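You operate a simulated robot arm through the tools that you are given. There is no shell and no other tool. Be economical: measure what you need, move in short steps, check, and stop when the job is done.

The job below is to be done with a simulated robot arm. You get a single attempt, and the scene is never put back.

TASK
Glue the cream block to the fenced plate and clamp it there.
Fine: first cover the plate with glue from the blue box, yellow dabber; dabber back, cover shut; slider up, knob to TIGHT; leave the brown block. Set down upright: yellow dabber. A coat counts when it lies all over at full strength: go over it till it gets no stronger.

Only the result counts: the job must be done as asked and must still hold three seconds after the hand-in. Knocking over, shifting, dropping, spilling or breaking anything else fails it. A push-on lid holds only when it is set on centred and level and pressed home; a screw cap is set on level and turned clockwise until tight.

THE ROBOT
A 7-joint arm with a two-finger parallel gripper, fixed in place. Base frame: the origin is at the foot of the arm, x ahead of it, y to its left, z up; the work surface is at about z = 80. Readings come in cm, degrees, newtons and seconds.
With the tool pointing down near the work surface it reaches from about 30 to 70 cm from the base axis. Its first joint turns from -66.0 to 66.0 degrees. Payload 1.57 kg.
The tool frame sits at the grasp point between the pads (the TCP): z along the fingers, y along the line on which they close. The tips reach 3 cm beyond it. The gripper opens to 11 cm. The fingers are 2.4 cm wide and 1.2 cm thick; the gripper's body (4.8 by 11.2 cm) begins 7.8 cm behind the TCP.
Orientation is that of the tool frame in the base frame, as a unit quaternion [w, x, y, z]. With the fingers straight down and closing along the base's y, the tool's x points along the base's -x, its y along +y and its z along -z.

THE INTERFACE
- The arm moves only by the tool drive_tool. Its argument "steps" is a list of rows, each a list of 3 entries, a list of its own where there are three numbers: the turn, a rotation vector about the tool's x, y, z in degrees, then the shift along the tool's x, y, z in mm, then the opening, from 0 (shut) to 1 (fully open). In form: [[[wx, wy, wz], [x, y, z], gripper], ...]. A call has 1 to 10 rows; each row shifts and turns the commanded pose from where the row before left it, along the tool's axes as they then stand. A row lasts 0.2 s, in which the tool goes at most 5 cm and 8.6 degrees; a call with a longer step from one row to the next is refused whole, and so is a gripper value outside its range. A pose out of reach is approached as far as the arm can. The call stops where the force on the tool passes 50 N (or 10 N more than at its start, if that is more) or the arm is blocked; 0.2 s more then pass. Each finger travels about 10.8 cm/s and halts on what it meets, pressing with about 43 N; the grip force reading is that of the motor and also rises with nothing between the fingers. The clock runs only during rows and for 0.2 s after the last one: add rows that do not move to give the fingers time. The reply holds the time, the measured pose of the TCP, the force on the tool along the base axes, the opening and the grip force, in the units named above and with some noise, with the torque about the TCP (base axes, N m) and any sound that the robot's microphone picked up.
- Cameras (640 x 400 px; columns grow to the right, rows downward): "scene" is fixed at [17.68, -41.02, 139.54]; the picture's right is [0.60, -0.80, 0.00], its down [-0.52, -0.39, -0.76] and it looks along [0.61, 0.46, -0.65] (base axes); focal length 354 px, centre (320, 200). "wrist" rides on the gripper at [7, 1.6, -14.1] in the tool frame; the picture's right is [-0.23, 0.97, 0.00], its down [-0.86, -0.20, -0.48] and it looks along [-0.47, -0.11, 0.88] (tool axes); focal length 222 px, centre (320, 200). There is no depth. A picture from a camera that has moved, and an enlarged one, comes with that camera's place and axes in the base frame and with its lens.
- snapshot(camera): a new picture of that camera. The clock stands still meanwhile.
- inspect(camera, box): a new picture of the part [left, top, right, bottom] of that camera's present view, enlarged. The clock stands still meanwhile.
- hand_in(): hands the job in; it is judged then, once.

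Go step by step. Nothing tells you positions but the pictures and the camera data: compare them with the known pose of the tool, close in by small moves and look again before you grip or let go. The budget is 120 turns and 68 pictures, counting those below and the enlarged ones. Unless the task says otherwise, let go and move clear before handing in, and close with one line.

The tools are called by a JSON object that holds its "fn" and its "kwargs". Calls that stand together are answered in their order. drive_tool: Moves the arm, as the interface text tells. Its arguments: {"type":"object","properties":{"steps":{"type":"array"}},"required":["steps"]} The other tools are called the same way: snapshot (camera) takes a picture; inspect (camera, box) takes an enlarged picture of a part of a camera's view; hand_in () hands the job in.

At the start:

```text
clock: 0.0
eef_pos: [45.43, -1.7, 114.01]
tcp_rot: [0.0, 0.0, 1.0, 0.0]
wrist_force: [-0.6, 0.5, -0.3]
moment: [0.0, -0.01, -0.02]
finger_gap: 11.0
grip_force: 0.1
```

scene: 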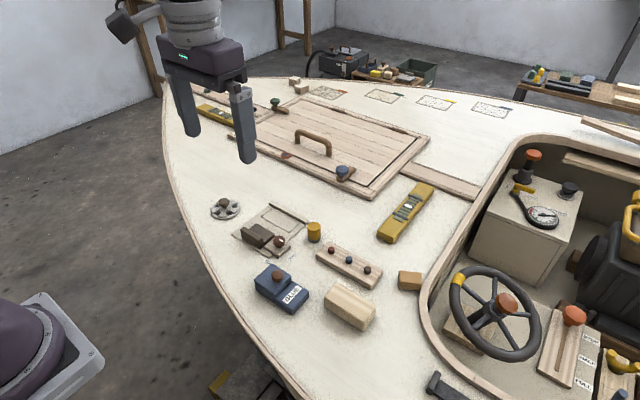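
wrist: 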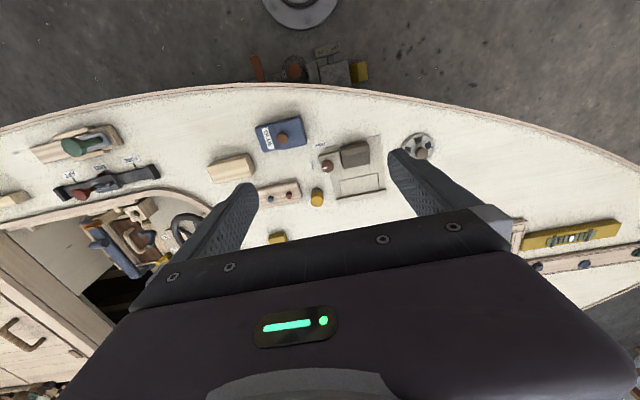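

I see the workbench with a blue box (glue), a yellow cylinder (dabber), a fenced plate with a brown clamp, a spoked knob, and a cream block. I'll enlarge the area first.

{"fn": "inspect", "kwargs": {"camera": "scene", "box": [190, 180, 350, 280]}}

{"fn": "inspect", "kwargs": {"camera": "scene", "box": [240, 230, 440, 355]}}

{"fn": "inspect", "kwargs": {"camera": "wrist", "box": [200, 100, 460, 262]}}

```text
4.00 times, centred on (270, 230) of scene
camera zoom: at [17.68, -41.02, 139.54], right [0.6, -0.8, 0.0], down [-0.52, -0.39, -0.76], along [0.61, 0.46, -0.65], focal length 1415 px, centre (520, 80)
```

zoom: 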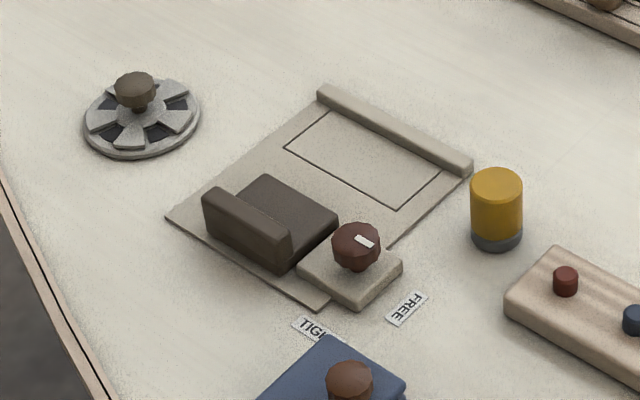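

```text
3.20 times, centred on (340, 292) of scene
camera zoom: at [17.68, -41.02, 139.54], right [0.6, -0.8, 0.0], down [-0.52, -0.39, -0.76], along [0.61, 0.46, -0.65], focal length 1132 px, centre (256, -96)
```

zoom: 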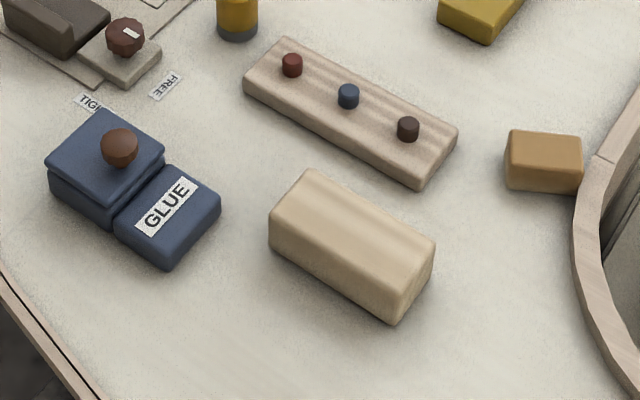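

```text
2.46 times, centred on (330, 181) of wrist
camera zoom: at [38.43, -0.02, 128.17], right [0.23, 0.97, 0.0], down [0.86, -0.2, 0.48], along [0.47, -0.11, -0.88], focal length 547 px, centre (295, 247)
```

zoom: 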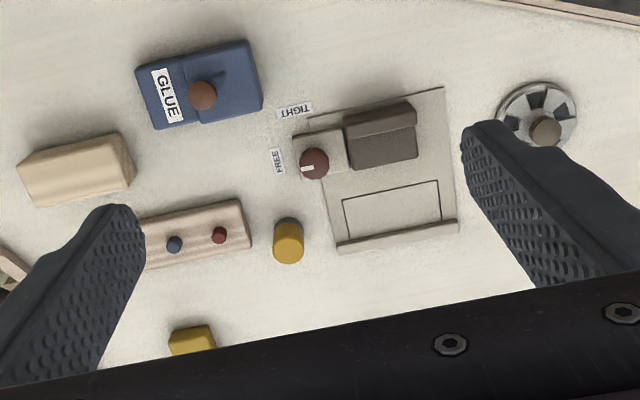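

I make the plate about x 51–65, y -2–10.5, with the fence on its far (+x) side. The cream block is near (51,-23), the dabber near (61.5,-6.3), the knob near (54.5,-2). Next I check how the glue box's cover works.

{"fn": "inspect", "kwargs": {"camera": "scene", "box": [245, 255, 325, 320]}}

{"fn": "inspect", "kwargs": {"camera": "scene", "box": [230, 195, 330, 260]}}

{"fn": "inspect", "kwargs": {"camera": "wrist", "box": [240, 105, 340, 167]}}

```text
6.15 times, centred on (285, 288) of scene
camera zoom: at [17.68, -41.02, 139.54], right [0.6, -0.8, 0.0], down [-0.52, -0.39, -0.76], along [0.61, 0.46, -0.65], focal length 2177 px, centre (535, -338)
```

zoom: 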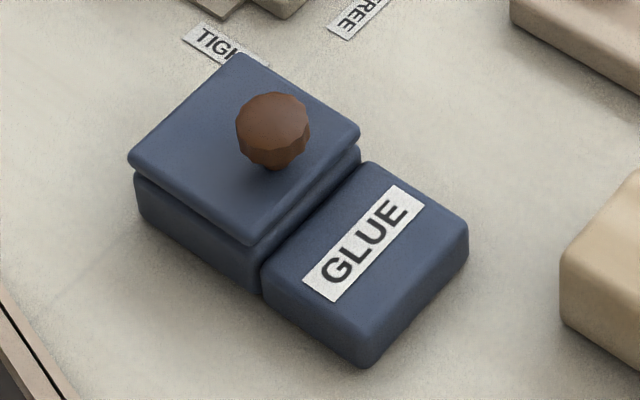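

```text
6.15 times, centred on (280, 228) of scene
camera zoom: at [17.68, -41.02, 139.54], right [0.6, -0.8, 0.0], down [-0.52, -0.39, -0.76], along [0.61, 0.46, -0.65], focal length 2177 px, centre (566, 31)
```

zoom: 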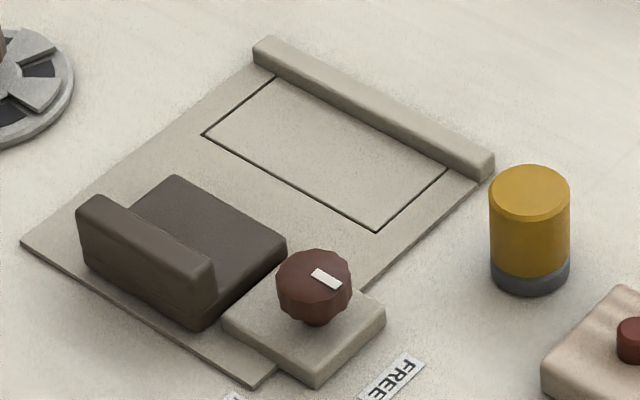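

```text
6.40 times, centred on (290, 136) of wrist
camera zoom: at [38.43, -0.02, 128.17], right [0.23, 0.97, 0.0], down [0.86, -0.2, 0.48], along [0.47, -0.11, -0.88], focal length 1422 px, centre (512, 610)
```

zoom: 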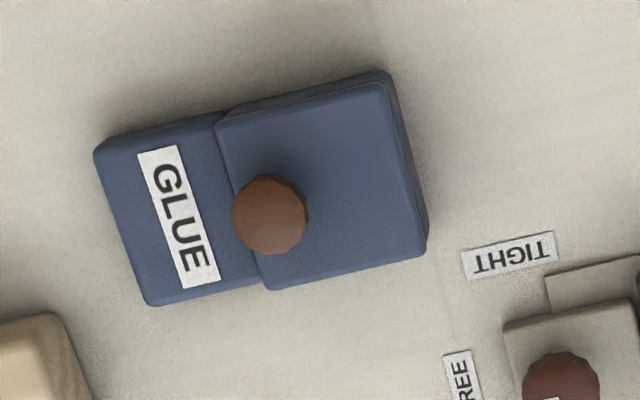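

The lid of the glue box covers x 43.5–48.7, y -10.7 – -5.4, and its knob is about (46.4,-9.3,85). I can't yet tell whether it slides or is hinged, so I'll turn the tool by -90° and come down partway to look.

{"fn": "drive_tool", "kwargs": {"steps": [[[0, 0, -8.5], [0, 0, 15], 0.5], [[0, 0, -8.5], [0, 0, 15], 0.5], [[0, 0, -8.5], [0, 0, 15], 0.5], [[0, 0, -8.5], [0, 0, 15], 0.5], [[0, 0, -8.5], [0, 0, 15], 0.5], [[0, 0, -8.5], [0, 0, 15], 0.5], [[0, 0, -8.5], [0, 0, 15], 0.5], [[0, 0, -8.5], [0, 0, 15], 0.5], [[0, 0, -8.5], [0, 0, 10], 0.5], [[0, 0, -8.5], [0, 0, 10], 0.5]]}}

{"fn": "drive_tool", "kwargs": {"steps": [[[0, 0, -5], [0, 0, 0], 0.5], [[0, 0, 0], [0, 0, 0], 0.5]]}}

```text
clock: 2.2
eef_pos: [45.31, -1.62, 99.84]
tcp_rot: [0.0, -0.676, 0.737, 0.0]
wrist_force: [0.5, -0.5, 0.0]
moment: [0.01, 0.04, 0.0]
finger_gap: 5.49
grip_force: 0.0
```

```text
clock: 2.8
eef_pos: [45.24, -1.75, 99.97]
tcp_rot: [0.0, -0.707, 0.707, 0.0]
wrist_force: [-0.3, -0.3, 0.7]
moment: [0.0, 0.02, -0.02]
finger_gap: 5.52
grip_force: 0.1
```

The tool now has x = -y and y = -x of the base. I move to above the lid knob and look.

{"fn": "drive_tool", "kwargs": {"steps": [[[0, 0, 0], [38, -6, 0], 0.5], [[0, 0, 0], [38, -6, 20], 0.5], [[0, 0, 0], [0, 0, 30], 0.5], [[0, 0, 0], [0, 0, 0], 0.5]]}}

{"fn": "snapshot", "kwargs": {"camera": "wrist"}}

{"fn": "inspect", "kwargs": {"camera": "scene", "box": [200, 170, 360, 320]}}

```text
clock: 3.8
eef_pos: [46.42, -9.4, 95.06]
tcp_rot: [0.0, 0.707, -0.707, 0.0]
wrist_force: [0.5, -1.1, 0.0]
moment: [0.01, 0.02, -0.01]
finger_gap: 5.5
grip_force: 0.0
```

```text
59 pictures are left
camera wrist: at [44.88, -16.31, 109.19], right [-0.97, 0.23, 0.0], down [0.2, 0.86, 0.48], along [0.11, 0.47, -0.88], focal length 222 px, centre (320, 200)
```

wrist: 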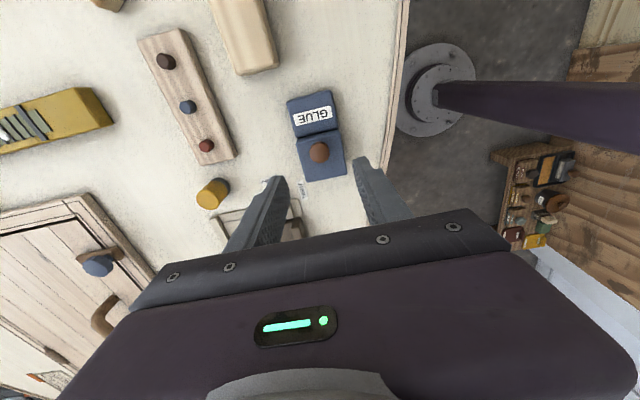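

```text
2.67 times, centred on (280, 245) of scene
camera zoom: at [17.68, -41.02, 139.54], right [0.6, -0.8, 0.0], down [-0.52, -0.39, -0.76], along [0.61, 0.46, -0.65], focal length 943 px, centre (427, 80)
```

zoom: 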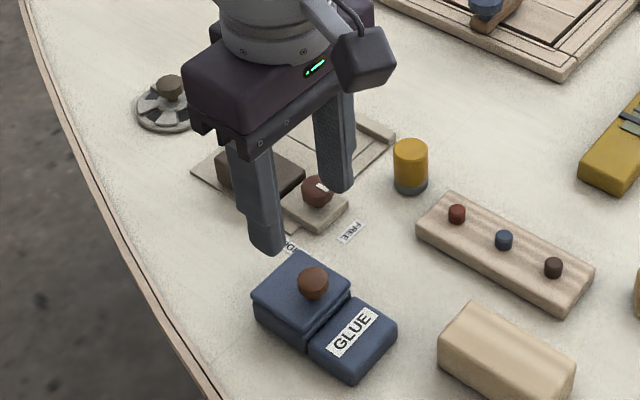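

The knob is centred between the fingers to within a couple of millimetres. I lower so the tips straddle it, then close gently.

{"fn": "drive_tool", "kwargs": {"steps": [[[0, 0, 0], [-1, -1, 40], 0.5], [[0, 0, 0], [0, 0, 25], 0.5], [[0, 0, 0], [0, 0, 10], 0.5], [[0, 0, 0], [0, 0, 0], 0.5]]}}

{"fn": "inspect", "kwargs": {"camera": "scene", "box": [235, 230, 335, 320]}}

```text
clock: 4.8
eef_pos: [46.45, -9.23, 87.51]
tcp_rot: [0.001, 0.707, -0.707, -0.001]
wrist_force: [-0.4, -0.6, 0.5]
moment: [0.0, -0.01, -0.02]
finger_gap: 5.5
grip_force: 0.1
```

```text
4.44 times, centred on (285, 275) of scene
camera zoom: at [17.68, -41.02, 139.54], right [0.6, -0.8, 0.0], down [-0.52, -0.39, -0.76], along [0.61, 0.46, -0.65], focal length 1572 px, centre (476, -133)
```

zoom: 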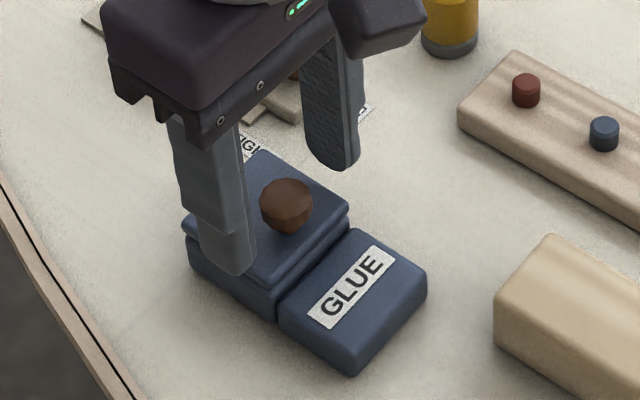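

{"fn": "drive_tool", "kwargs": {"steps": [[[0, 0, 0], [0, 0, 4], 0.5], [[0, 0, 0], [0, 0, 0], 0.3], [[0, 0, 0], [0, 0, 0], 0.1], [[0, 0, 0], [0, 0, 0], 0.1], [[0, 0, 0], [0, 0, 0], 0.1]]}}

{"fn": "inspect", "kwargs": {"camera": "scene", "box": [235, 230, 335, 320]}}

```text
clock: 6.0
eef_pos: [46.55, -9.2, 87.07]
tcp_rot: [-0.001, -0.707, 0.707, 0.0]
wrist_force: [-1.2, -0.6, 0.9]
moment: [-0.07, 0.02, -0.06]
finger_gap: 2.06
grip_force: 34.2
```

```text
4.44 times, centred on (285, 275) of scene
camera zoom: at [17.69, -41.02, 139.54], right [0.6, -0.8, 0.0], down [-0.52, -0.39, -0.76], along [0.61, 0.46, -0.65], focal length 1572 px, centre (476, -133)
```

zoom: 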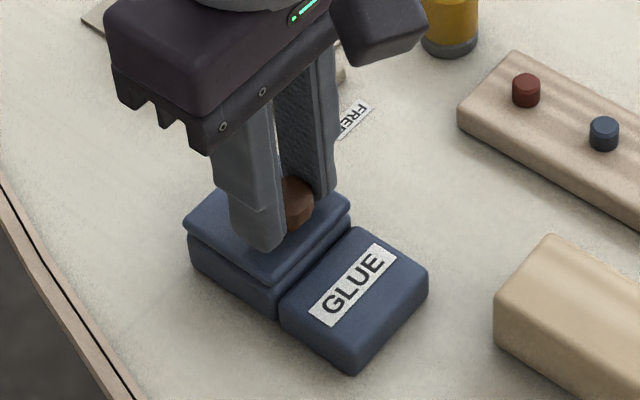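

The knob is held (gap 2.1). I test a small slide towards the label half and watch the force.

{"fn": "drive_tool", "kwargs": {"steps": [[[0, 0, 0], [2, 0, 0], 0.1], [[0, 0, 0], [2, 0, 0], 0.1], [[0, 0, 0], [0, 0, 0], 0.1]]}}

```text
clock: 6.8
eef_pos: [46.58, -9.48, 87.14]
tcp_rot: [0.001, 0.707, -0.707, 0.001]
wrist_force: [-0.3, 0.0, 0.3]
moment: [0.02, 0.01, 0.02]
finger_gap: 2.06
grip_force: 33.9
```

It slides freely, with about zero force, so this is a sliding cover. I carry it on towards -y.

{"fn": "drive_tool", "kwargs": {"steps": [[[0, 0, 0], [4, 0, 0], 0.1], [[0, 0, 0], [4, 0, 0], 0.1], [[0, 0, 0], [4, 0, 0], 0.1], [[0, 0, 0], [4, 0, 0], 0.1], [[0, 0, 0], [0, 0, 0], 0.1]]}}

{"fn": "inspect", "kwargs": {"camera": "scene", "box": [235, 230, 335, 320]}}

```text
clock: 8.0
eef_pos: [46.67, -11.11, 87.17]
tcp_rot: [0.0, 0.707, -0.707, 0.0]
wrist_force: [-0.3, -0.3, 0.2]
moment: [0.04, -0.01, 0.02]
finger_gap: 2.08
grip_force: 33.9
```

```text
4.44 times, centred on (285, 275) of scene
camera zoom: at [17.69, -41.03, 139.54], right [0.6, -0.8, 0.0], down [-0.52, -0.39, -0.76], along [0.61, 0.46, -0.65], focal length 1572 px, centre (476, -133)
```

zoom: 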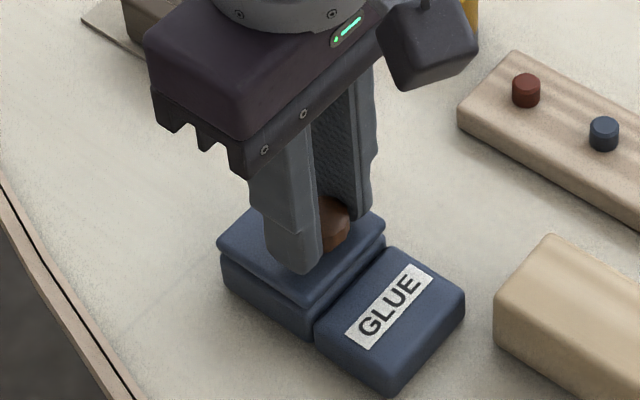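

The whole box slid with the cover, so this isn't a slide. I push it back exactly as far as it came (20 mm) and then try lifting.

{"fn": "drive_tool", "kwargs": {"steps": [[[0, 0, 0], [-4, 0, 0], 0.1], [[0, 0, 0], [-4, 0, 0], 0.1], [[0, 0, 0], [-4, 0, 0], 0.1], [[0, 0, 0], [-4, 0, 0], 0.1], [[0, 0, 0], [-4, 0, 0], 0.1], [[0, 0, 0], [0, 0, 0], 0.1]]}}

{"fn": "inspect", "kwargs": {"camera": "scene", "box": [235, 230, 335, 320]}}

```text
clock: 9.4
eef_pos: [46.75, -9.29, 87.15]
tcp_rot: [0.0, 0.707, -0.707, 0.0]
wrist_force: [-0.1, 0.4, 0.0]
moment: [0.02, 0.0, 0.01]
finger_gap: 2.1
grip_force: 33.9
```

```text
4.44 times, centred on (285, 275) of scene
camera zoom: at [17.69, -41.02, 139.54], right [0.6, -0.8, 0.0], down [-0.52, -0.39, -0.76], along [0.61, 0.46, -0.65], focal length 1572 px, centre (476, -133)
```

zoom: 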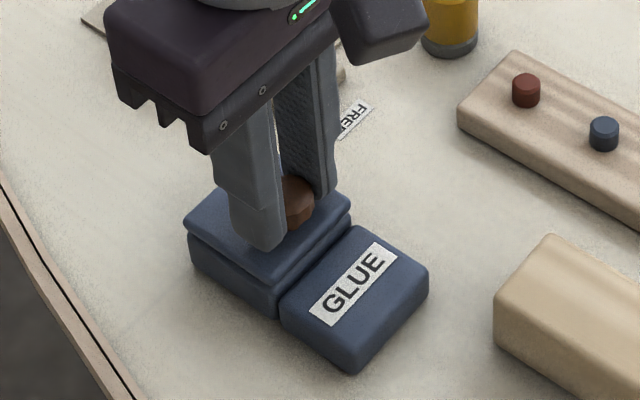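

The box is back in place. Now a small straight lift.

{"fn": "drive_tool", "kwargs": {"steps": [[[0, 0, 0], [0, 0, -2], 0.1], [[0, 0, 0], [0, 0, -2], 0.1], [[0, 0, 0], [-1, 0, -2], 0.1], [[0, 0, 0], [0, 0, 0], 0.1]]}}

{"fn": "inspect", "kwargs": {"camera": "scene", "box": [235, 230, 335, 320]}}

```text
clock: 10.4
eef_pos: [46.5, -9.07, 87.73]
tcp_rot: [0.001, -0.707, 0.707, -0.001]
wrist_force: [0.0, 0.0, -4.4]
moment: [0.04, 0.01, 0.05]
finger_gap: 2.09
grip_force: 34.1
```

```text
4.44 times, centred on (285, 275) of scene
camera zoom: at [17.69, -41.02, 139.54], right [0.6, -0.8, 0.0], down [-0.52, -0.39, -0.76], along [0.61, 0.46, -0.65], focal length 1572 px, centre (476, -133)
```

zoom: 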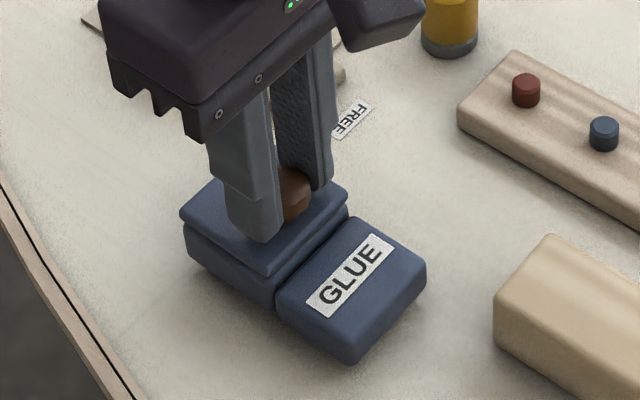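

The whole box seems to come up with the cover, possibly tilted. I look closer before going further.

{"fn": "inspect", "kwargs": {"camera": "scene", "box": [255, 260, 315, 315]}}

{"fn": "inspect", "kwargs": {"camera": "wrist", "box": [260, 60, 400, 200]}}

```text
7.27 times, centred on (285, 288) of scene
camera zoom: at [17.69, -41.02, 139.54], right [0.6, -0.8, 0.0], down [-0.52, -0.39, -0.76], along [0.61, 0.46, -0.65], focal length 2572 px, centre (574, -436)
```

zoom: 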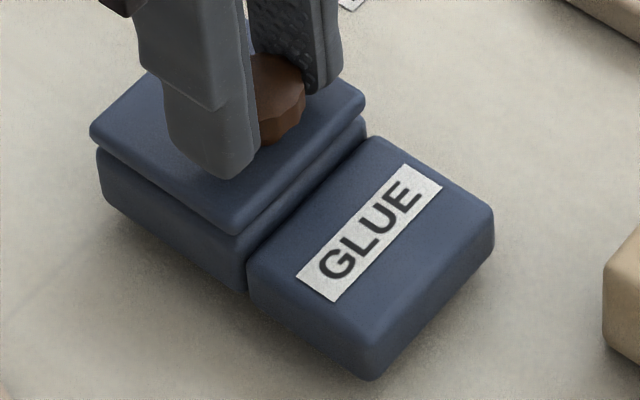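

```text
2.86 times, centred on (330, 130) of wrist
camera zoom: at [45.0, -16.05, 101.89], right [-0.97, 0.23, 0.0], down [0.2, 0.86, 0.48], along [0.11, 0.47, -0.88], focal length 635 px, centre (291, 400)
```

zoom: 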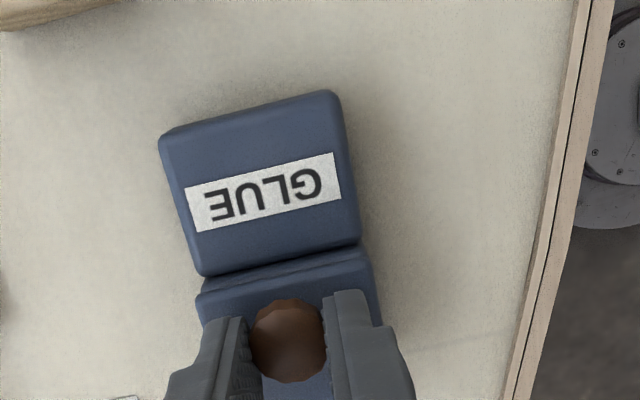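

The cover seems to be a stiff slide on a light box. I'll set the box down where it was and press down while sliding, so the table holds the box.

{"fn": "drive_tool", "kwargs": {"steps": [[[0, 0, 0], [1, 0, 2], 0.1], [[0, 0, 0], [0, 0, 2], 0.1], [[0, 0, 0], [0, 0, 2], 0.1], [[0, 0, 0], [0, 0, 1], 0.1], [[0, 0, 0], [0, 0, 1], 0.1], [[0, 0, 0], [0, 0, 0], 0.1]]}}

```text
clock: 11.8
eef_pos: [46.66, -9.19, 86.94]
tcp_rot: [0.0, -0.707, 0.707, -0.001]
wrist_force: [-4.4, -0.6, 32.0]
moment: [-0.12, 0.14, 0.0]
finger_gap: 2.09
grip_force: 34.5
```

{"fn": "drive_tool", "kwargs": {"steps": [[[0, 0, 0], [2, 0, -0.5], 0.1], [[0, 0, 0], [2, 0, 0], 0.1], [[0, 0, 0], [2, 0, 0], 0.1], [[0, 0, 0], [0, 0, 0], 0.1]]}}

{"fn": "inspect", "kwargs": {"camera": "scene", "box": [235, 230, 335, 320]}}

```text
clock: 12.8
eef_pos: [46.55, -9.77, 86.98]
tcp_rot: [0.0, 0.707, -0.707, 0.0]
wrist_force: [-3.9, 0.4, 26.1]
moment: [0.03, 0.07, 0.02]
finger_gap: 2.09
grip_force: 34.4
```

```text
4.44 times, centred on (285, 275) of scene
camera zoom: at [17.64, -41.01, 139.55], right [0.6, -0.8, 0.0], down [-0.52, -0.39, -0.76], along [0.61, 0.46, -0.65], focal length 1572 px, centre (476, -133)
```

zoom: 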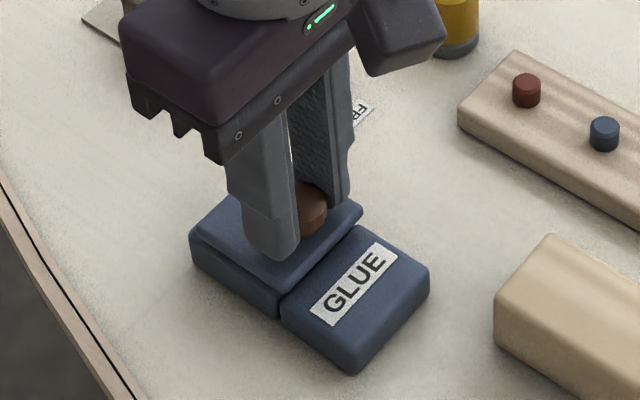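

That works: the cover slides and the box stays. I continue under the same pressure.

{"fn": "drive_tool", "kwargs": {"steps": [[[0, 0, 0], [4, 0, 0], 0.1], [[0, 0, 0], [4, 0, 0], 0.1], [[0, 0, 0], [4, 0, 0], 0.1], [[0, 0, 0], [4, 0, 0], 0.1], [[0, 0, 0], [0, 0, 0], 0.1]]}}

{"fn": "inspect", "kwargs": {"camera": "scene", "box": [235, 230, 335, 320]}}

```text
clock: 14.0
eef_pos: [46.69, -11.32, 86.84]
tcp_rot: [0.0, -0.707, 0.707, 0.0]
wrist_force: [3.4, 0.3, 25.5]
moment: [-0.02, -0.04, -0.05]
finger_gap: 2.07
grip_force: 34.5
```

```text
4.44 times, centred on (285, 275) of scene
camera zoom: at [17.65, -41.01, 139.55], right [0.6, -0.8, 0.0], down [-0.52, -0.39, -0.76], along [0.61, 0.46, -0.65], focal length 1572 px, centre (476, -133)
```

zoom: 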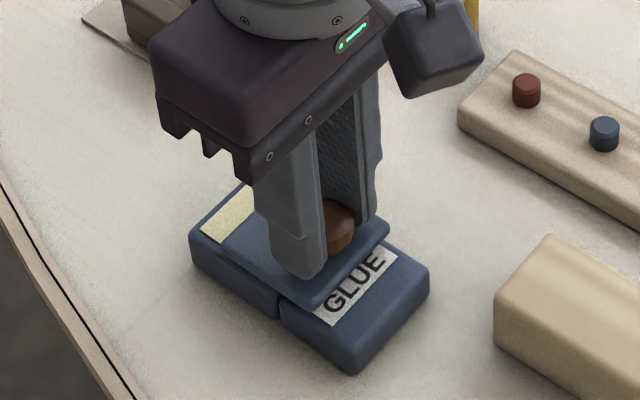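

The glue pad is showing. I continue sliding, watching for the end stop.

{"fn": "drive_tool", "kwargs": {"steps": [[[0, 0, 0], [4, 0, 0], 0.1], [[0, 0, 0], [4, 0, 0], 0.1], [[0, 0, 0], [4, 0, 0], 0.1], [[0, 0, 0], [4, 0, 0], 0.1], [[0, 0, 0], [0, 0, 0], 0.1]]}}

{"fn": "drive_tool", "kwargs": {"steps": [[[0, 0, 0], [3, 0, 0], 0.1], [[0, 0, 0], [3, 0, 0], 0.1], [[0, 0, 0], [0, 0, 0], 0.1]]}}

{"fn": "inspect", "kwargs": {"camera": "scene", "box": [235, 230, 335, 320]}}

```text
clock: 15.2
eef_pos: [46.59, -13.01, 86.95]
tcp_rot: [0.001, -0.706, 0.708, -0.001]
wrist_force: [2.9, -0.3, 13.6]
moment: [0.2, -0.07, -0.03]
finger_gap: 2.09
grip_force: 34.4
```

```text
clock: 16.0
eef_pos: [46.71, -13.5, 87.03]
tcp_rot: [0.0, 0.707, -0.707, 0.001]
wrist_force: [-1.7, -0.4, 13.2]
moment: [0.03, -0.01, 0.0]
finger_gap: 2.08
grip_force: 34.0
```

```text
4.44 times, centred on (285, 275) of scene
camera zoom: at [17.66, -41.02, 139.55], right [0.6, -0.8, 0.0], down [-0.52, -0.39, -0.76], along [0.61, 0.46, -0.65], focal length 1572 px, centre (476, -133)
```

zoom: 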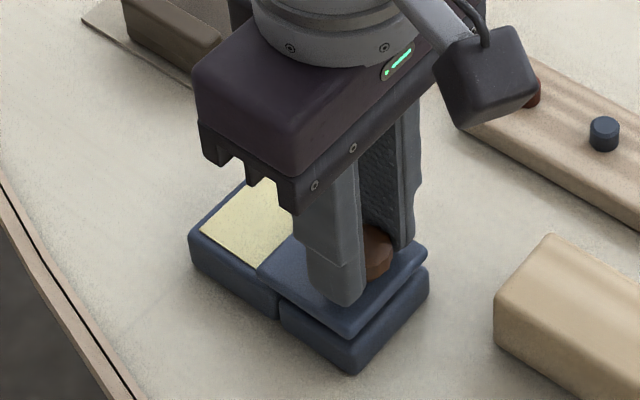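

{"fn": "drive_tool", "kwargs": {"steps": [[[0, 0, 0], [0, 0, 0.5], 0.1], [[0, 0, 0], [2, 0, 0], 0.1], [[0, 0, 0], [2, 0, 0], 0.1], [[0, 0, 0], [0, 0, 0], 0.1]]}}

{"fn": "inspect", "kwargs": {"camera": "scene", "box": [235, 230, 335, 320]}}

```text
clock: 17.0
eef_pos: [46.63, -13.95, 86.96]
tcp_rot: [0.0, 0.707, -0.707, 0.0]
wrist_force: [-7.1, -0.2, 30.6]
moment: [-0.16, 0.18, 0.02]
finger_gap: 2.09
grip_force: 34.5
```

```text
4.44 times, centred on (285, 275) of scene
camera zoom: at [17.62, -41.01, 139.55], right [0.6, -0.8, 0.0], down [-0.52, -0.39, -0.76], along [0.61, 0.46, -0.65], focal length 1572 px, centre (476, -133)
```

zoom: 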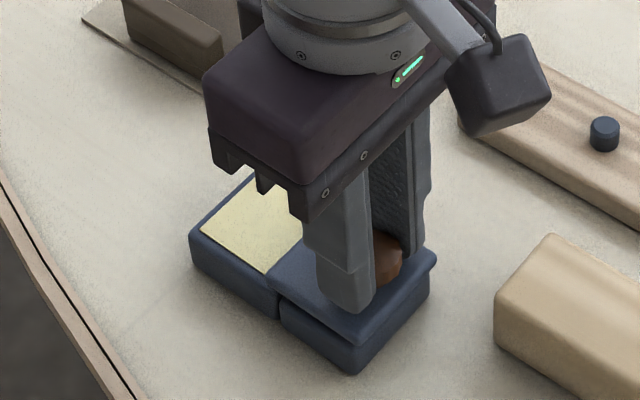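

The pad is fully exposed and the box hasn't moved. I ease the pressure, open and rise.

{"fn": "drive_tool", "kwargs": {"steps": [[[0, 0, 0], [0, 0, -1], 0.1], [[0, 0, 0], [0, 0, -1], 0.1], [[0, 0, 0], [0, 0, 0], 0.25], [[0, 0, 0], [0, 0, 0], 0.45], [[0, 0, 0], [0, 0, -20], 0.45], [[0, 0, 0], [0, 0, -40], 0.45], [[0, 0, 0], [0, 0, -40], 0.45], [[0, 0, 0], [0, 0, -40], 0.45], [[0, 0, 0], [0, 0, 0], 0.45]]}}

{"fn": "snapshot", "kwargs": {"camera": "wrist"}}

{"fn": "inspect", "kwargs": {"camera": "scene", "box": [235, 230, 335, 320]}}

```text
clock: 19.0
eef_pos: [46.79, -13.87, 100.93]
tcp_rot: [0.0, 0.707, -0.707, 0.0]
wrist_force: [0.2, 0.2, 0.5]
moment: [0.0, 0.03, -0.02]
finger_gap: 4.96
grip_force: 0.0
```

```text
46 pictures are left
camera wrist: at [45.15, -20.78, 115.18], right [-0.97, 0.23, 0.0], down [0.2, 0.86, 0.48], along [0.11, 0.47, -0.88], focal length 222 px, centre (320, 200)
```

wrist: 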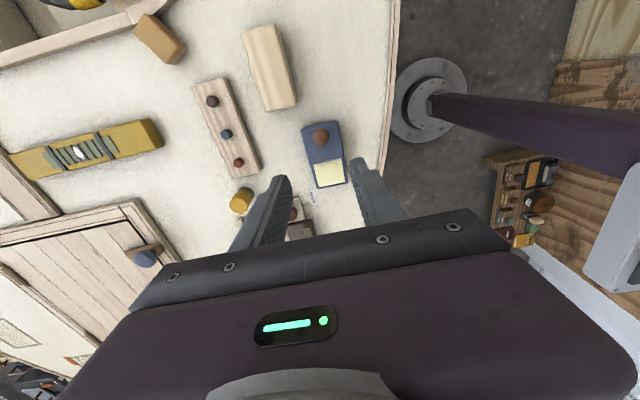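

```text
4.44 times, centred on (285, 275) of scene
camera zoom: at [17.68, -41.02, 139.54], right [0.6, -0.8, 0.0], down [-0.52, -0.39, -0.76], along [0.61, 0.46, -0.65], focal length 1572 px, centre (476, -133)
```

zoom: 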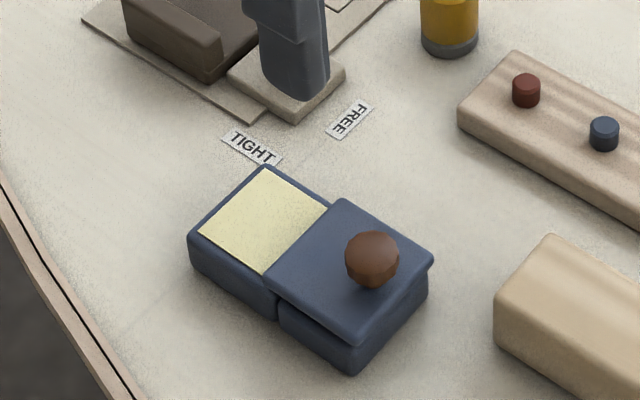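

The glue pad is exposed at about (46.4,-7.6). I turn the tool back so it closes along y and go for the dabber.

{"fn": "drive_tool", "kwargs": {"steps": [[[0, 0, 8.5], [0, 0, 0], 0.6], [[0, 0, 8.5], [0, 0, 0], 0.6], [[0, 0, 8.5], [0, 0, 0], 0.6], [[0, 0, 8.5], [0, 0, 0], 0.6], [[0, 0, 8.5], [0, 0, 0], 0.6], [[0, 0, 8.5], [0, 0, 0], 0.6], [[0, 0, 8.5], [0, 0, 0], 0.6], [[0, 0, 8.5], [0, 0, 0], 0.6], [[0, 0, 8.5], [0, 0, 0], 0.6], [[0, 0, 8.5], [0, 0, 0], 0.6]]}}

{"fn": "drive_tool", "kwargs": {"steps": [[[0, 0, 5], [0, 0, 0], 0.6], [[0, 0, 0], [-40, 20, 0], 0.6], [[0, 0, 0], [-40, 20, 0], 0.6], [[0, 0, 0], [-40, 20, 0], 0.6], [[0, 0, 0], [-30, 16, 20], 0.6], [[0, 0, 0], [0, 0, 20], 0.6], [[0, 0, 0], [0, 0, 0], 0.6]]}}

{"fn": "snapshot", "kwargs": {"camera": "wrist"}}

{"fn": "inspect", "kwargs": {"camera": "scene", "box": [220, 140, 380, 260]}}

```text
clock: 21.2
eef_pos: [46.63, -14.02, 101.1]
tcp_rot: [0.0, -0.042, 0.999, 0.001]
wrist_force: [-0.7, -0.4, 0.2]
moment: [-0.02, 0.0, -0.01]
finger_gap: 6.59
grip_force: 0.0
```

```text
clock: 22.8
eef_pos: [61.57, -6.33, 97.04]
tcp_rot: [0.001, 0.0, 1.0, 0.0]
wrist_force: [-0.4, -0.5, 0.8]
moment: [-0.01, -0.01, 0.0]
finger_gap: 6.59
grip_force: 0.1
```

```text
44 pictures are left
camera wrist: at [54.59, -4.69, 111.2], right [0.23, 0.97, 0.0], down [0.86, -0.2, 0.48], along [0.47, -0.11, -0.88], focal length 222 px, centre (320, 200)
```

wrist: 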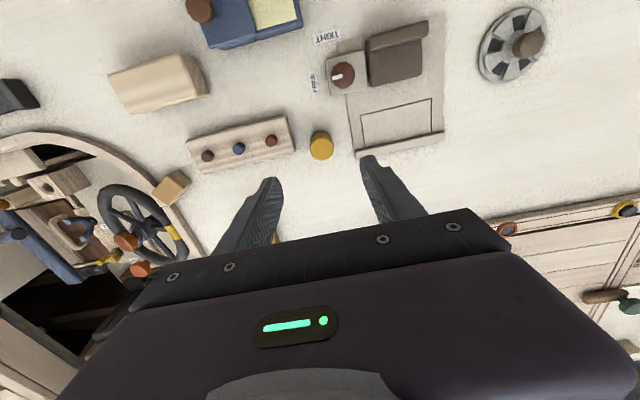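

```text
3.33 times, centred on (300, 200) of scene
camera zoom: at [17.68, -41.02, 139.54], right [0.6, -0.8, 0.0], down [-0.52, -0.39, -0.76], along [0.61, 0.46, -0.65], focal length 1179 px, centre (387, 200)
```

zoom: 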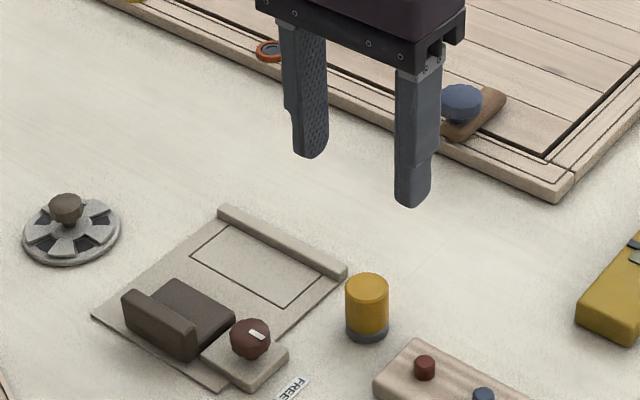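

The dabber is at about (61.8,-6.3), with the peg board close beside it, so I narrow the opening and lower to grip only its upper half.

{"fn": "drive_tool", "kwargs": {"steps": [[[0, 0, 0], [-3, 0, 40], 0.42], [[0, 0, 0], [0, 0, 40], 0.42], [[0, 0, 0], [0, 0, 20], 0.42], [[0, 0, 0], [0, 0, 0], 0.42]]}}

{"fn": "inspect", "kwargs": {"camera": "wrist", "box": [220, 90, 420, 215]}}

{"fn": "inspect", "kwargs": {"camera": "scene", "box": [260, 190, 360, 260]}}

```text
clock: 23.8
eef_pos: [61.96, -6.42, 86.93]
tcp_rot: [0.0, 0.0, 1.0, -0.001]
wrist_force: [0.0, 0.5, 0.0]
moment: [0.0, 0.0, 0.0]
finger_gap: 4.61
grip_force: 0.1
```

```text
3.20 times, centred on (320, 152) of wrist
camera zoom: at [54.95, -4.74, 101.1], right [0.23, 0.97, 0.0], down [0.86, -0.2, 0.48], along [0.47, -0.11, -0.88], focal length 711 px, centre (320, 352)
```

zoom: 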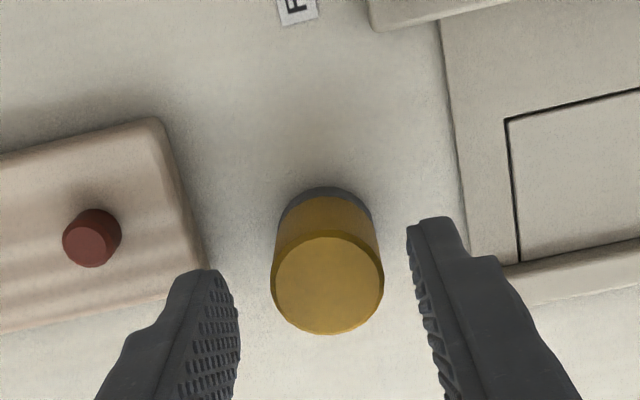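

```text
5.71 times, centred on (310, 225) of scene
camera zoom: at [17.68, -41.02, 139.54], right [0.6, -0.8, 0.0], down [-0.52, -0.39, -0.76], along [0.61, 0.46, -0.65], focal length 2021 px, centre (377, 57)
```

zoom: 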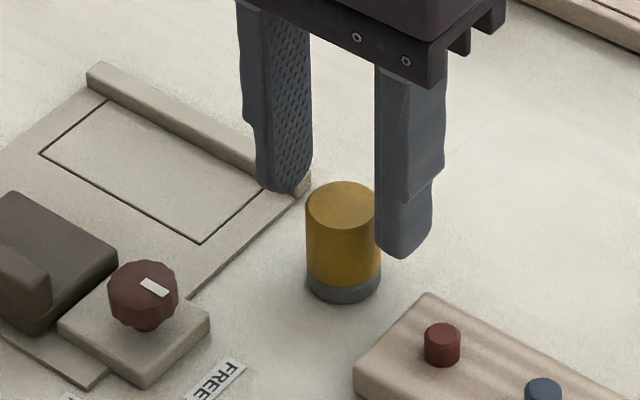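

{"fn": "drive_tool", "kwargs": {"steps": [[[0, 0, 0], [0, 1.5, 0], 0.36], [[0, 0, 0], [0, 0, 10], 0.36], [[0, 0, 0], [0, 0, 7], 0.36], [[0, 0, 0], [0, 0, 0], 0.2], [[0, 0, 0], [0, 0, 0], 0.15], [[0, 0, 0], [0, 0, 0], 0.15], [[0, 0, 0], [0, 0, 0], 0.15]]}}

```text
clock: 25.4
eef_pos: [62.07, -6.12, 85.47]
tcp_rot: [0.0, 0.0, 1.0, 0.0]
wrist_force: [-1.1, -0.2, 1.0]
moment: [-0.01, -0.02, 0.01]
finger_gap: 2.74
grip_force: 37.7
```

The dabber is held (gap 2.7, TCP 62.05,-6.15,85.45). I lift it and carry it over the glue pad.

{"fn": "drive_tool", "kwargs": {"steps": [[[0, 0, 0], [0, 0, -20], 0.15], [[0, 0, 0], [0, 0, -40], 0.15], [[0, 0, 0], [40, -4, 0], 0.15], [[0, 0, 0], [40, -4, 0], 0.15], [[0, 0, 0], [40, -3, 0], 0.15], [[0, 0, 0], [36, -2, 0], 0.15], [[0, 0, 0], [0, 0, 20], 0.15], [[0, 0, 0], [0, 0, 0], 0.15]]}}

{"fn": "inspect", "kwargs": {"camera": "scene", "box": [235, 220, 335, 320]}}

```text
clock: 27.2
eef_pos: [46.35, -7.6, 89.03]
tcp_rot: [0.0, 0.0, 1.0, 0.0]
wrist_force: [0.5, 1.3, -0.8]
moment: [-0.02, -0.01, -0.01]
finger_gap: 2.72
grip_force: 38.3
```

```text
4.00 times, centred on (285, 270) of scene
camera zoom: at [17.68, -41.02, 139.54], right [0.6, -0.8, 0.0], down [-0.52, -0.39, -0.76], along [0.61, 0.46, -0.65], focal length 1415 px, centre (460, -80)
```

zoom: 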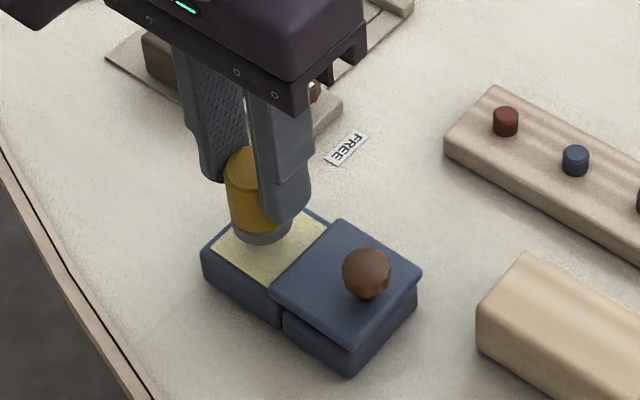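

{"fn": "drive_tool", "kwargs": {"steps": [[[0, 0, 0], [0, 0, 7], 0.15], [[0, 0, 0], [0, 0, 0], 0.15]]}}

{"fn": "drive_tool", "kwargs": {"steps": [[[0, 0, 0], [0, 0, 3], 0.15], [[0, 0, 0], [0, 0, 0], 0.15]]}}

```text
clock: 27.8
eef_pos: [46.35, -7.57, 88.47]
tcp_rot: [0.0, 0.0, 1.0, 0.0]
wrist_force: [-0.7, 0.3, -0.5]
moment: [-0.04, 0.03, -0.03]
finger_gap: 2.76
grip_force: 38.0
```

```text
clock: 28.4
eef_pos: [46.41, -7.57, 88.23]
tcp_rot: [0.0, 0.0, 1.0, -0.001]
wrist_force: [-0.4, 0.0, -0.7]
moment: [-0.03, -0.01, 0.02]
finger_gap: 2.75
grip_force: 37.4
```

{"fn": "drive_tool", "kwargs": {"steps": [[[0, 0, 0], [0, 0, 3], 0.15], [[0, 0, 0], [0, 0, 0], 0.15]]}}

{"fn": "drive_tool", "kwargs": {"steps": [[[0, 0, 0], [0, 0, 2], 0.15], [[0, 0, 0], [0, 0, 0], 0.15]]}}

```text
clock: 29.0
eef_pos: [46.49, -7.48, 88.03]
tcp_rot: [0.0, -0.001, 1.0, 0.0]
wrist_force: [0.6, 0.3, 0.0]
moment: [0.01, -0.02, 0.0]
finger_gap: 2.73
grip_force: 38.1
```

```text
clock: 29.6
eef_pos: [46.46, -7.58, 87.86]
tcp_rot: [0.001, 0.0, 1.0, 0.0]
wrist_force: [-1.2, 0.7, 13.0]
moment: [0.04, 0.07, 0.04]
finger_gap: 2.72
grip_force: 37.9
```

Contact with about 13 N on the pad. I hold a moment, lift and look.

{"fn": "drive_tool", "kwargs": {"steps": [[[0, 0, 0], [0, 0, 0], 0.15], [[0, 0, 0], [0, 0, 0], 0.15], [[0, 0, 0], [0, 0, 0], 0.15], [[0, 0, 0], [0, 0, -10], 0.15], [[0, 0, 0], [0, 0, -30], 0.15], [[0, 0, 0], [0, 0, 0], 0.15]]}}

{"fn": "inspect", "kwargs": {"camera": "scene", "box": [235, 210, 335, 310]}}

```text
clock: 31.0
eef_pos: [46.34, -7.58, 91.9]
tcp_rot: [0.0, 0.0, 1.0, 0.0]
wrist_force: [-0.3, 0.1, -0.1]
moment: [-0.02, 0.03, 0.04]
finger_gap: 2.73
grip_force: 37.8
```

```text
4.00 times, centred on (285, 260) of scene
camera zoom: at [17.68, -41.02, 139.54], right [0.6, -0.8, 0.0], down [-0.52, -0.39, -0.76], along [0.61, 0.46, -0.65], focal length 1415 px, centre (460, -40)
```

zoom: 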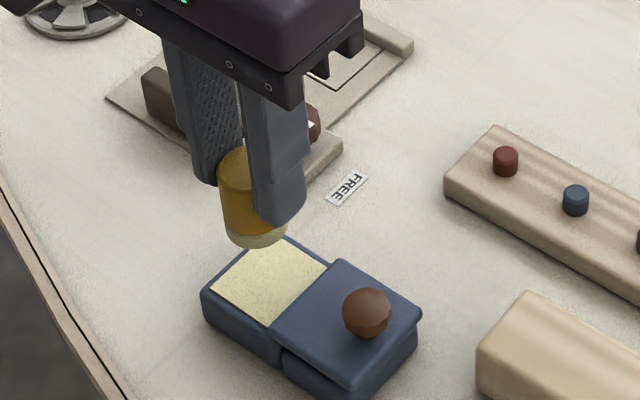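

The felt is now glue-coloured. The outlined area is about x 59.95–64.3, y -0.5–8.6, so I carry the dabber to its near right corner and feel for the surface.

{"fn": "drive_tool", "kwargs": {"steps": [[[0, 0, 0], [0, 0, -15], 0.15], [[0, 0, 0], [-40, 20, 0], 0.15], [[0, 0, 0], [-40, 20, 0], 0.15], [[0, 0, 0], [-40, 20, 0], 0.15], [[0, 0, 0], [-29, 13, 0], 0.15], [[0, 0, 0], [0, 0, 40], 0.15], [[0, 0, 0], [0, 0, 24], 0.15], [[0, 0, 0], [0, 0, 0], 0.15]]}}

{"fn": "drive_tool", "kwargs": {"steps": [[[0, 0, 0], [0, 0, 3], 0.15], [[0, 0, 0], [0, 0, 0], 0.15]]}}

```text
clock: 32.8
eef_pos: [61.21, -0.33, 86.89]
tcp_rot: [0.001, 0.0, 1.0, 0.0]
wrist_force: [0.3, 0.0, 0.4]
moment: [0.02, 0.02, 0.03]
finger_gap: 2.73
grip_force: 37.4
```

```text
clock: 33.4
eef_pos: [61.2, -0.2, 86.61]
tcp_rot: [0.0, 0.0, 1.0, 0.0]
wrist_force: [0.5, 0.6, -0.9]
moment: [0.02, 0.0, -0.02]
finger_gap: 2.73
grip_force: 37.3
```

{"fn": "drive_tool", "kwargs": {"steps": [[[0, 0, 0], [0, 0, 4], 0.15], [[0, 0, 0], [0, 0, 0], 0.15]]}}

{"fn": "drive_tool", "kwargs": {"steps": [[[0, 0, 0], [0, 0, 3], 0.15], [[0, 0, 0], [0, 0, 0], 0.15]]}}

{"fn": "drive_tool", "kwargs": {"steps": [[[0, 0, 0], [0, 0, 2], 0.15], [[0, 0, 0], [0, 0, 0], 0.15]]}}

```text
clock: 34.0
eef_pos: [61.23, -0.33, 86.16]
tcp_rot: [0.0, 0.0, 1.0, 0.0]
wrist_force: [-0.6, -0.9, -1.0]
moment: [-0.01, 0.01, 0.01]
finger_gap: 2.74
grip_force: 38.0
```

```text
clock: 34.6
eef_pos: [61.29, -0.21, 85.89]
tcp_rot: [-0.001, 0.0, 1.0, 0.0]
wrist_force: [0.1, -0.5, -1.0]
moment: [-0.02, -0.02, 0.01]
finger_gap: 2.79
grip_force: 37.7
```

```text
clock: 35.2
eef_pos: [61.26, -0.32, 85.67]
tcp_rot: [0.001, 0.0, 1.0, 0.0]
wrist_force: [0.0, 0.1, -1.1]
moment: [0.03, 0.0, -0.02]
finger_gap: 2.78
grip_force: 37.5
```

{"fn": "drive_tool", "kwargs": {"steps": [[[0, 0, 0], [0, 0, 1], 0.15], [[0, 0, 0], [0, 0, 0], 0.15]]}}

{"fn": "drive_tool", "kwargs": {"steps": [[[0, 0, 0], [0, 0, 1], 0.15], [[0, 0, 0], [0, 0, 0], 0.15]]}}

```text
clock: 35.8
eef_pos: [61.22, -0.33, 85.66]
tcp_rot: [0.0, 0.0, 1.0, 0.0]
wrist_force: [-2.0, 0.3, 8.4]
moment: [-0.03, 0.08, 0.04]
finger_gap: 2.79
grip_force: 37.9
```

```text
clock: 36.4
eef_pos: [61.3, -0.29, 85.77]
tcp_rot: [0.001, 0.001, 1.0, 0.0]
wrist_force: [-5.1, -1.0, 23.5]
moment: [-0.06, 0.28, -0.01]
finger_gap: 2.79
grip_force: 37.9
```

Surface felt. I ease back to a light pressure and sweep along y.

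{"fn": "drive_tool", "kwargs": {"steps": [[[0, 0, 0], [0, 0, -0.8], 0.15], [[0, 0, 0], [0, 11, 0], 0.15], [[0, 0, 0], [0, 11, 0], 0.15], [[0, 0, 0], [0, 11, 0], 0.15], [[0, 0, 0], [0, 11, 0], 0.15], [[0, 0, 0], [0, 11, 0], 0.15], [[0, 0, 0], [0, 11, 0], 0.15], [[0, 0, 0], [0, 11, 0], 0.15], [[0, 0, 0], [0, 9, 0], 0.15], [[0, 0, 0], [0, 0, 0], 0.15]]}}

{"fn": "inspect", "kwargs": {"camera": "scene", "box": [220, 180, 330, 260]}}

```text
clock: 38.6
eef_pos: [61.11, 8.32, 85.7]
tcp_rot: [0.0, 0.0, 1.0, 0.0]
wrist_force: [-1.2, -1.9, 3.9]
moment: [-0.02, 0.02, -0.02]
finger_gap: 2.79
grip_force: 37.6
```

```text
5.00 times, centred on (275, 220) of scene
camera zoom: at [17.68, -41.03, 139.54], right [0.6, -0.8, 0.0], down [-0.52, -0.39, -0.76], along [0.61, 0.46, -0.65], focal length 1768 px, centre (545, 100)
```

zoom: 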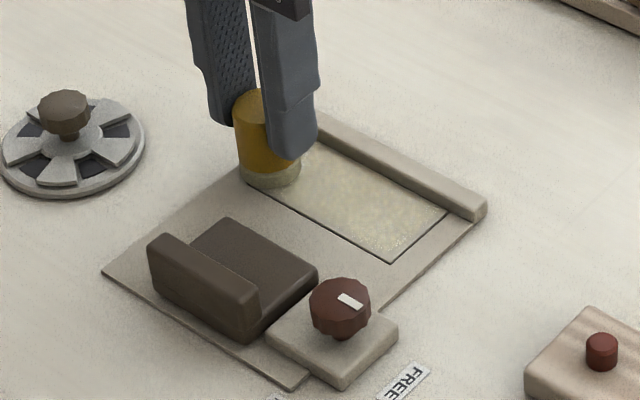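

The coat shows, and only inside the outline. I shift towards the fence and sweep back.

{"fn": "drive_tool", "kwargs": {"steps": [[[0, 0, 0], [-8, 0, 0], 0.15], [[0, 0, 0], [-6, 0, 0], 0.15], [[0, 0, 0], [0, 0, 0], 0.15]]}}

{"fn": "drive_tool", "kwargs": {"steps": [[[0, 0, 0], [-2, 0, 0], 0.15], [[0, 0, 0], [0, 0, 0], 0.15]]}}

```text
clock: 39.4
eef_pos: [62.66, 8.42, 85.6]
tcp_rot: [-0.001, 0.0, 1.0, 0.0]
wrist_force: [-0.1, 1.4, -0.1]
moment: [0.03, 0.02, -0.01]
finger_gap: 2.76
grip_force: 38.1
```

```text
clock: 40.0
eef_pos: [62.76, 8.36, 85.65]
tcp_rot: [-0.002, 0.0, 1.0, 0.0]
wrist_force: [-6.5, 0.3, 6.0]
moment: [0.01, 0.22, -0.01]
finger_gap: 2.79
grip_force: 37.9
```

The fence is felt at x≈62.75. I relieve slightly and sweep back along it.

{"fn": "drive_tool", "kwargs": {"steps": [[[0, 0, 0], [0.5, 0, 0.3], 0.15], [[0, 0, 0], [0, -11, 0], 0.15], [[0, 0, 0], [0, -11, 0], 0.15], [[0, 0, 0], [0, -11, 0], 0.15], [[0, 0, 0], [0, -11, 0], 0.15], [[0, 0, 0], [0, -11, 0], 0.15], [[0, 0, 0], [0, -11, 0], 0.15], [[0, 0, 0], [0, -11, 0], 0.15], [[0, 0, 0], [0, -11, 0], 0.15], [[0, 0, 0], [0, 0, 0], 0.15]]}}

{"fn": "drive_tool", "kwargs": {"steps": [[[0, 0, 0], [0, 11, 0], 0.15], [[0, 0, 0], [0, 11, 0], 0.15], [[0, 0, 0], [0, 11, 0], 0.15], [[0, 0, 0], [0, 11, 0], 0.15], [[0, 0, 0], [0, 11, 0], 0.15], [[0, 0, 0], [0, 11, 0], 0.15], [[0, 0, 0], [0, 11, 0], 0.15], [[0, 0, 0], [0, 11, 0], 0.15], [[0, 0, 0], [12, 0, 0], 0.15], [[0, 0, 0], [8, 0, 0], 0.15]]}}

{"fn": "inspect", "kwargs": {"camera": "scene", "box": [220, 180, 330, 260]}}

```text
clock: 42.2
eef_pos: [62.72, -0.57, 85.78]
tcp_rot: [0.0, 0.001, 1.0, 0.0]
wrist_force: [-11.0, 3.7, 4.8]
moment: [0.18, 0.46, 0.01]
finger_gap: 2.76
grip_force: 38.0
```

```text
clock: 44.4
eef_pos: [60.61, 8.35, 85.86]
tcp_rot: [0.0, 0.0, 1.0, 0.0]
wrist_force: [0.1, 0.0, 1.1]
moment: [0.02, -0.06, -0.01]
finger_gap: 2.76
grip_force: 38.2
```

```text
5.00 times, centred on (275, 220) of scene
camera zoom: at [17.68, -41.02, 139.54], right [0.6, -0.8, 0.0], down [-0.52, -0.39, -0.76], along [0.61, 0.46, -0.65], focal length 1768 px, centre (545, 100)
```

zoom: 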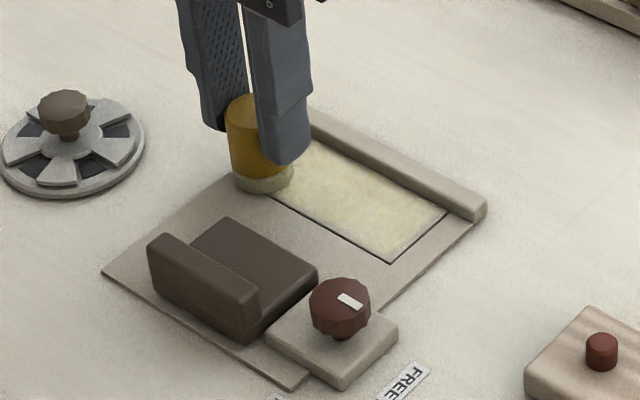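

Coverage is good but still mottled; I press slightly more and go over it again.

{"fn": "drive_tool", "kwargs": {"steps": [[[0, 0, 0], [0, 0, 0.8], 0.15], [[0, 0, 0], [0, -11, 0], 0.15], [[0, 0, 0], [0, -11, 0], 0.15], [[0, 0, 0], [0, -11, 0], 0.15], [[0, 0, 0], [0, -11, 0], 0.15], [[0, 0, 0], [0, -11, 0], 0.15], [[0, 0, 0], [0, -11, 0], 0.15], [[0, 0, 0], [0, -11, 0], 0.15], [[0, 0, 0], [0, -11, 0], 0.15], [[0, 0, 0], [-10, 0, 0], 0.15]]}}

{"fn": "drive_tool", "kwargs": {"steps": [[[0, 0, 0], [0, 11, 0], 0.15], [[0, 0, 0], [0, 11, 0], 0.15], [[0, 0, 0], [0, 11, 0], 0.15], [[0, 0, 0], [0, 11, 0], 0.15], [[0, 0, 0], [0, 11, 0], 0.15], [[0, 0, 0], [0, 11, 0], 0.15], [[0, 0, 0], [0, 11, 0], 0.15], [[0, 0, 0], [0, 11, 0], 0.15], [[0, 0, 0], [-9, 0, 0], 0.15], [[0, 0, 0], [-1.5, 0, 0], 0.15]]}}

{"fn": "drive_tool", "kwargs": {"steps": [[[0, 0, 0], [0, -11, 0], 0.15], [[0, 0, 0], [0, -11, 0], 0.15], [[0, 0, 0], [0, -11, 0], 0.15], [[0, 0, 0], [0, -11, 0], 0.15], [[0, 0, 0], [0, -11, 0], 0.15], [[0, 0, 0], [0, -11, 0], 0.15], [[0, 0, 0], [0, -11, 0], 0.15], [[0, 0, 0], [0, -11, 0], 0.15], [[0, 0, 0], [0, 0, 0], 0.15]]}}

{"fn": "drive_tool", "kwargs": {"steps": [[[0, 0, 0], [0, 0, -10], 0.15], [[0, 0, 0], [0, -20, -30], 0.15], [[0, 0, 0], [20, -30, 0], 0.15], [[0, 0, 0], [0, 0, 0], 0.15]]}}

{"fn": "inspect", "kwargs": {"camera": "scene", "box": [230, 180, 330, 250]}}

```text
clock: 46.6
eef_pos: [61.71, -0.52, 85.57]
tcp_rot: [-0.001, 0.0, 1.0, -0.002]
wrist_force: [-6.2, -3.1, 17.4]
moment: [-0.15, 0.08, -0.02]
finger_gap: 2.78
grip_force: 38.1
```

```text
clock: 48.8
eef_pos: [62.8, 8.35, 85.6]
tcp_rot: [-0.001, 0.0, 1.0, 0.0]
wrist_force: [-3.4, 0.0, 1.0]
moment: [-0.01, 0.07, 0.04]
finger_gap: 2.77
grip_force: 38.1
```

```text
clock: 50.8
eef_pos: [62.9, -0.43, 85.58]
tcp_rot: [-0.001, 0.0, 1.0, 0.0]
wrist_force: [-10.1, 3.0, -0.3]
moment: [0.12, 0.52, 0.07]
finger_gap: 2.78
grip_force: 38.2
```

```text
clock: 51.8
eef_pos: [60.76, -5.19, 89.68]
tcp_rot: [0.0, 0.0, 1.0, 0.001]
wrist_force: [0.2, -0.8, -0.8]
moment: [0.02, -0.05, 0.0]
finger_gap: 2.75
grip_force: 37.7
```

```text
5.71 times, centred on (280, 215) of scene
camera zoom: at [17.68, -41.02, 139.54], right [0.6, -0.8, 0.0], down [-0.52, -0.39, -0.76], along [0.61, 0.46, -0.65], focal length 2021 px, centre (549, 114)
```

zoom: 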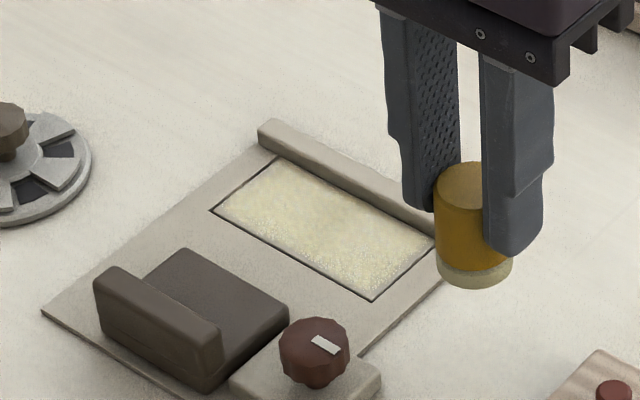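

Edges are a bit weaker and the felt has paled, so I re-dip the dabber on the pad.

{"fn": "drive_tool", "kwargs": {"steps": [[[0, 0, 0], [0, 0, -15], 0.15], [[0, 0, 0], [40, -8, 0], 0.15], [[0, 0, 0], [40, -8, 0], 0.15], [[0, 0, 0], [40, -8, 0], 0.15], [[0, 0, 0], [24, 0, 0], 0.15], [[0, 0, 0], [0, 0, 25], 0.15], [[0, 0, 0], [0, 0, 5], 0.15], [[0, 0, 0], [0, 0, 0], 0.15]]}}

{"fn": "drive_tool", "kwargs": {"steps": [[[0, 0, 0], [0, 0, 2], 0.15], [[0, 0, 0], [0, 0, 0], 0.15]]}}

{"fn": "drive_tool", "kwargs": {"steps": [[[0, 0, 0], [0, 0, 1.5], 0.15], [[0, 0, 0], [0, 0, 0], 0.15]]}}

```text
clock: 53.6
eef_pos: [46.48, -7.97, 88.03]
tcp_rot: [0.0, 0.001, 1.0, 0.0]
wrist_force: [0.8, 0.1, -0.3]
moment: [0.01, -0.04, -0.01]
finger_gap: 2.74
grip_force: 38.1
```

```text
clock: 54.2
eef_pos: [46.51, -7.89, 87.75]
tcp_rot: [0.0, -0.001, 1.0, 0.001]
wrist_force: [-2.7, -0.4, 14.8]
moment: [0.02, 0.06, 0.01]
finger_gap: 2.76
grip_force: 38.2
```

```text
clock: 54.8
eef_pos: [46.58, -7.9, 87.7]
tcp_rot: [0.001, 0.001, 1.0, -0.001]
wrist_force: [-2.6, -0.8, 33.8]
moment: [-0.07, 0.02, 0.0]
finger_gap: 2.76
grip_force: 37.6
```

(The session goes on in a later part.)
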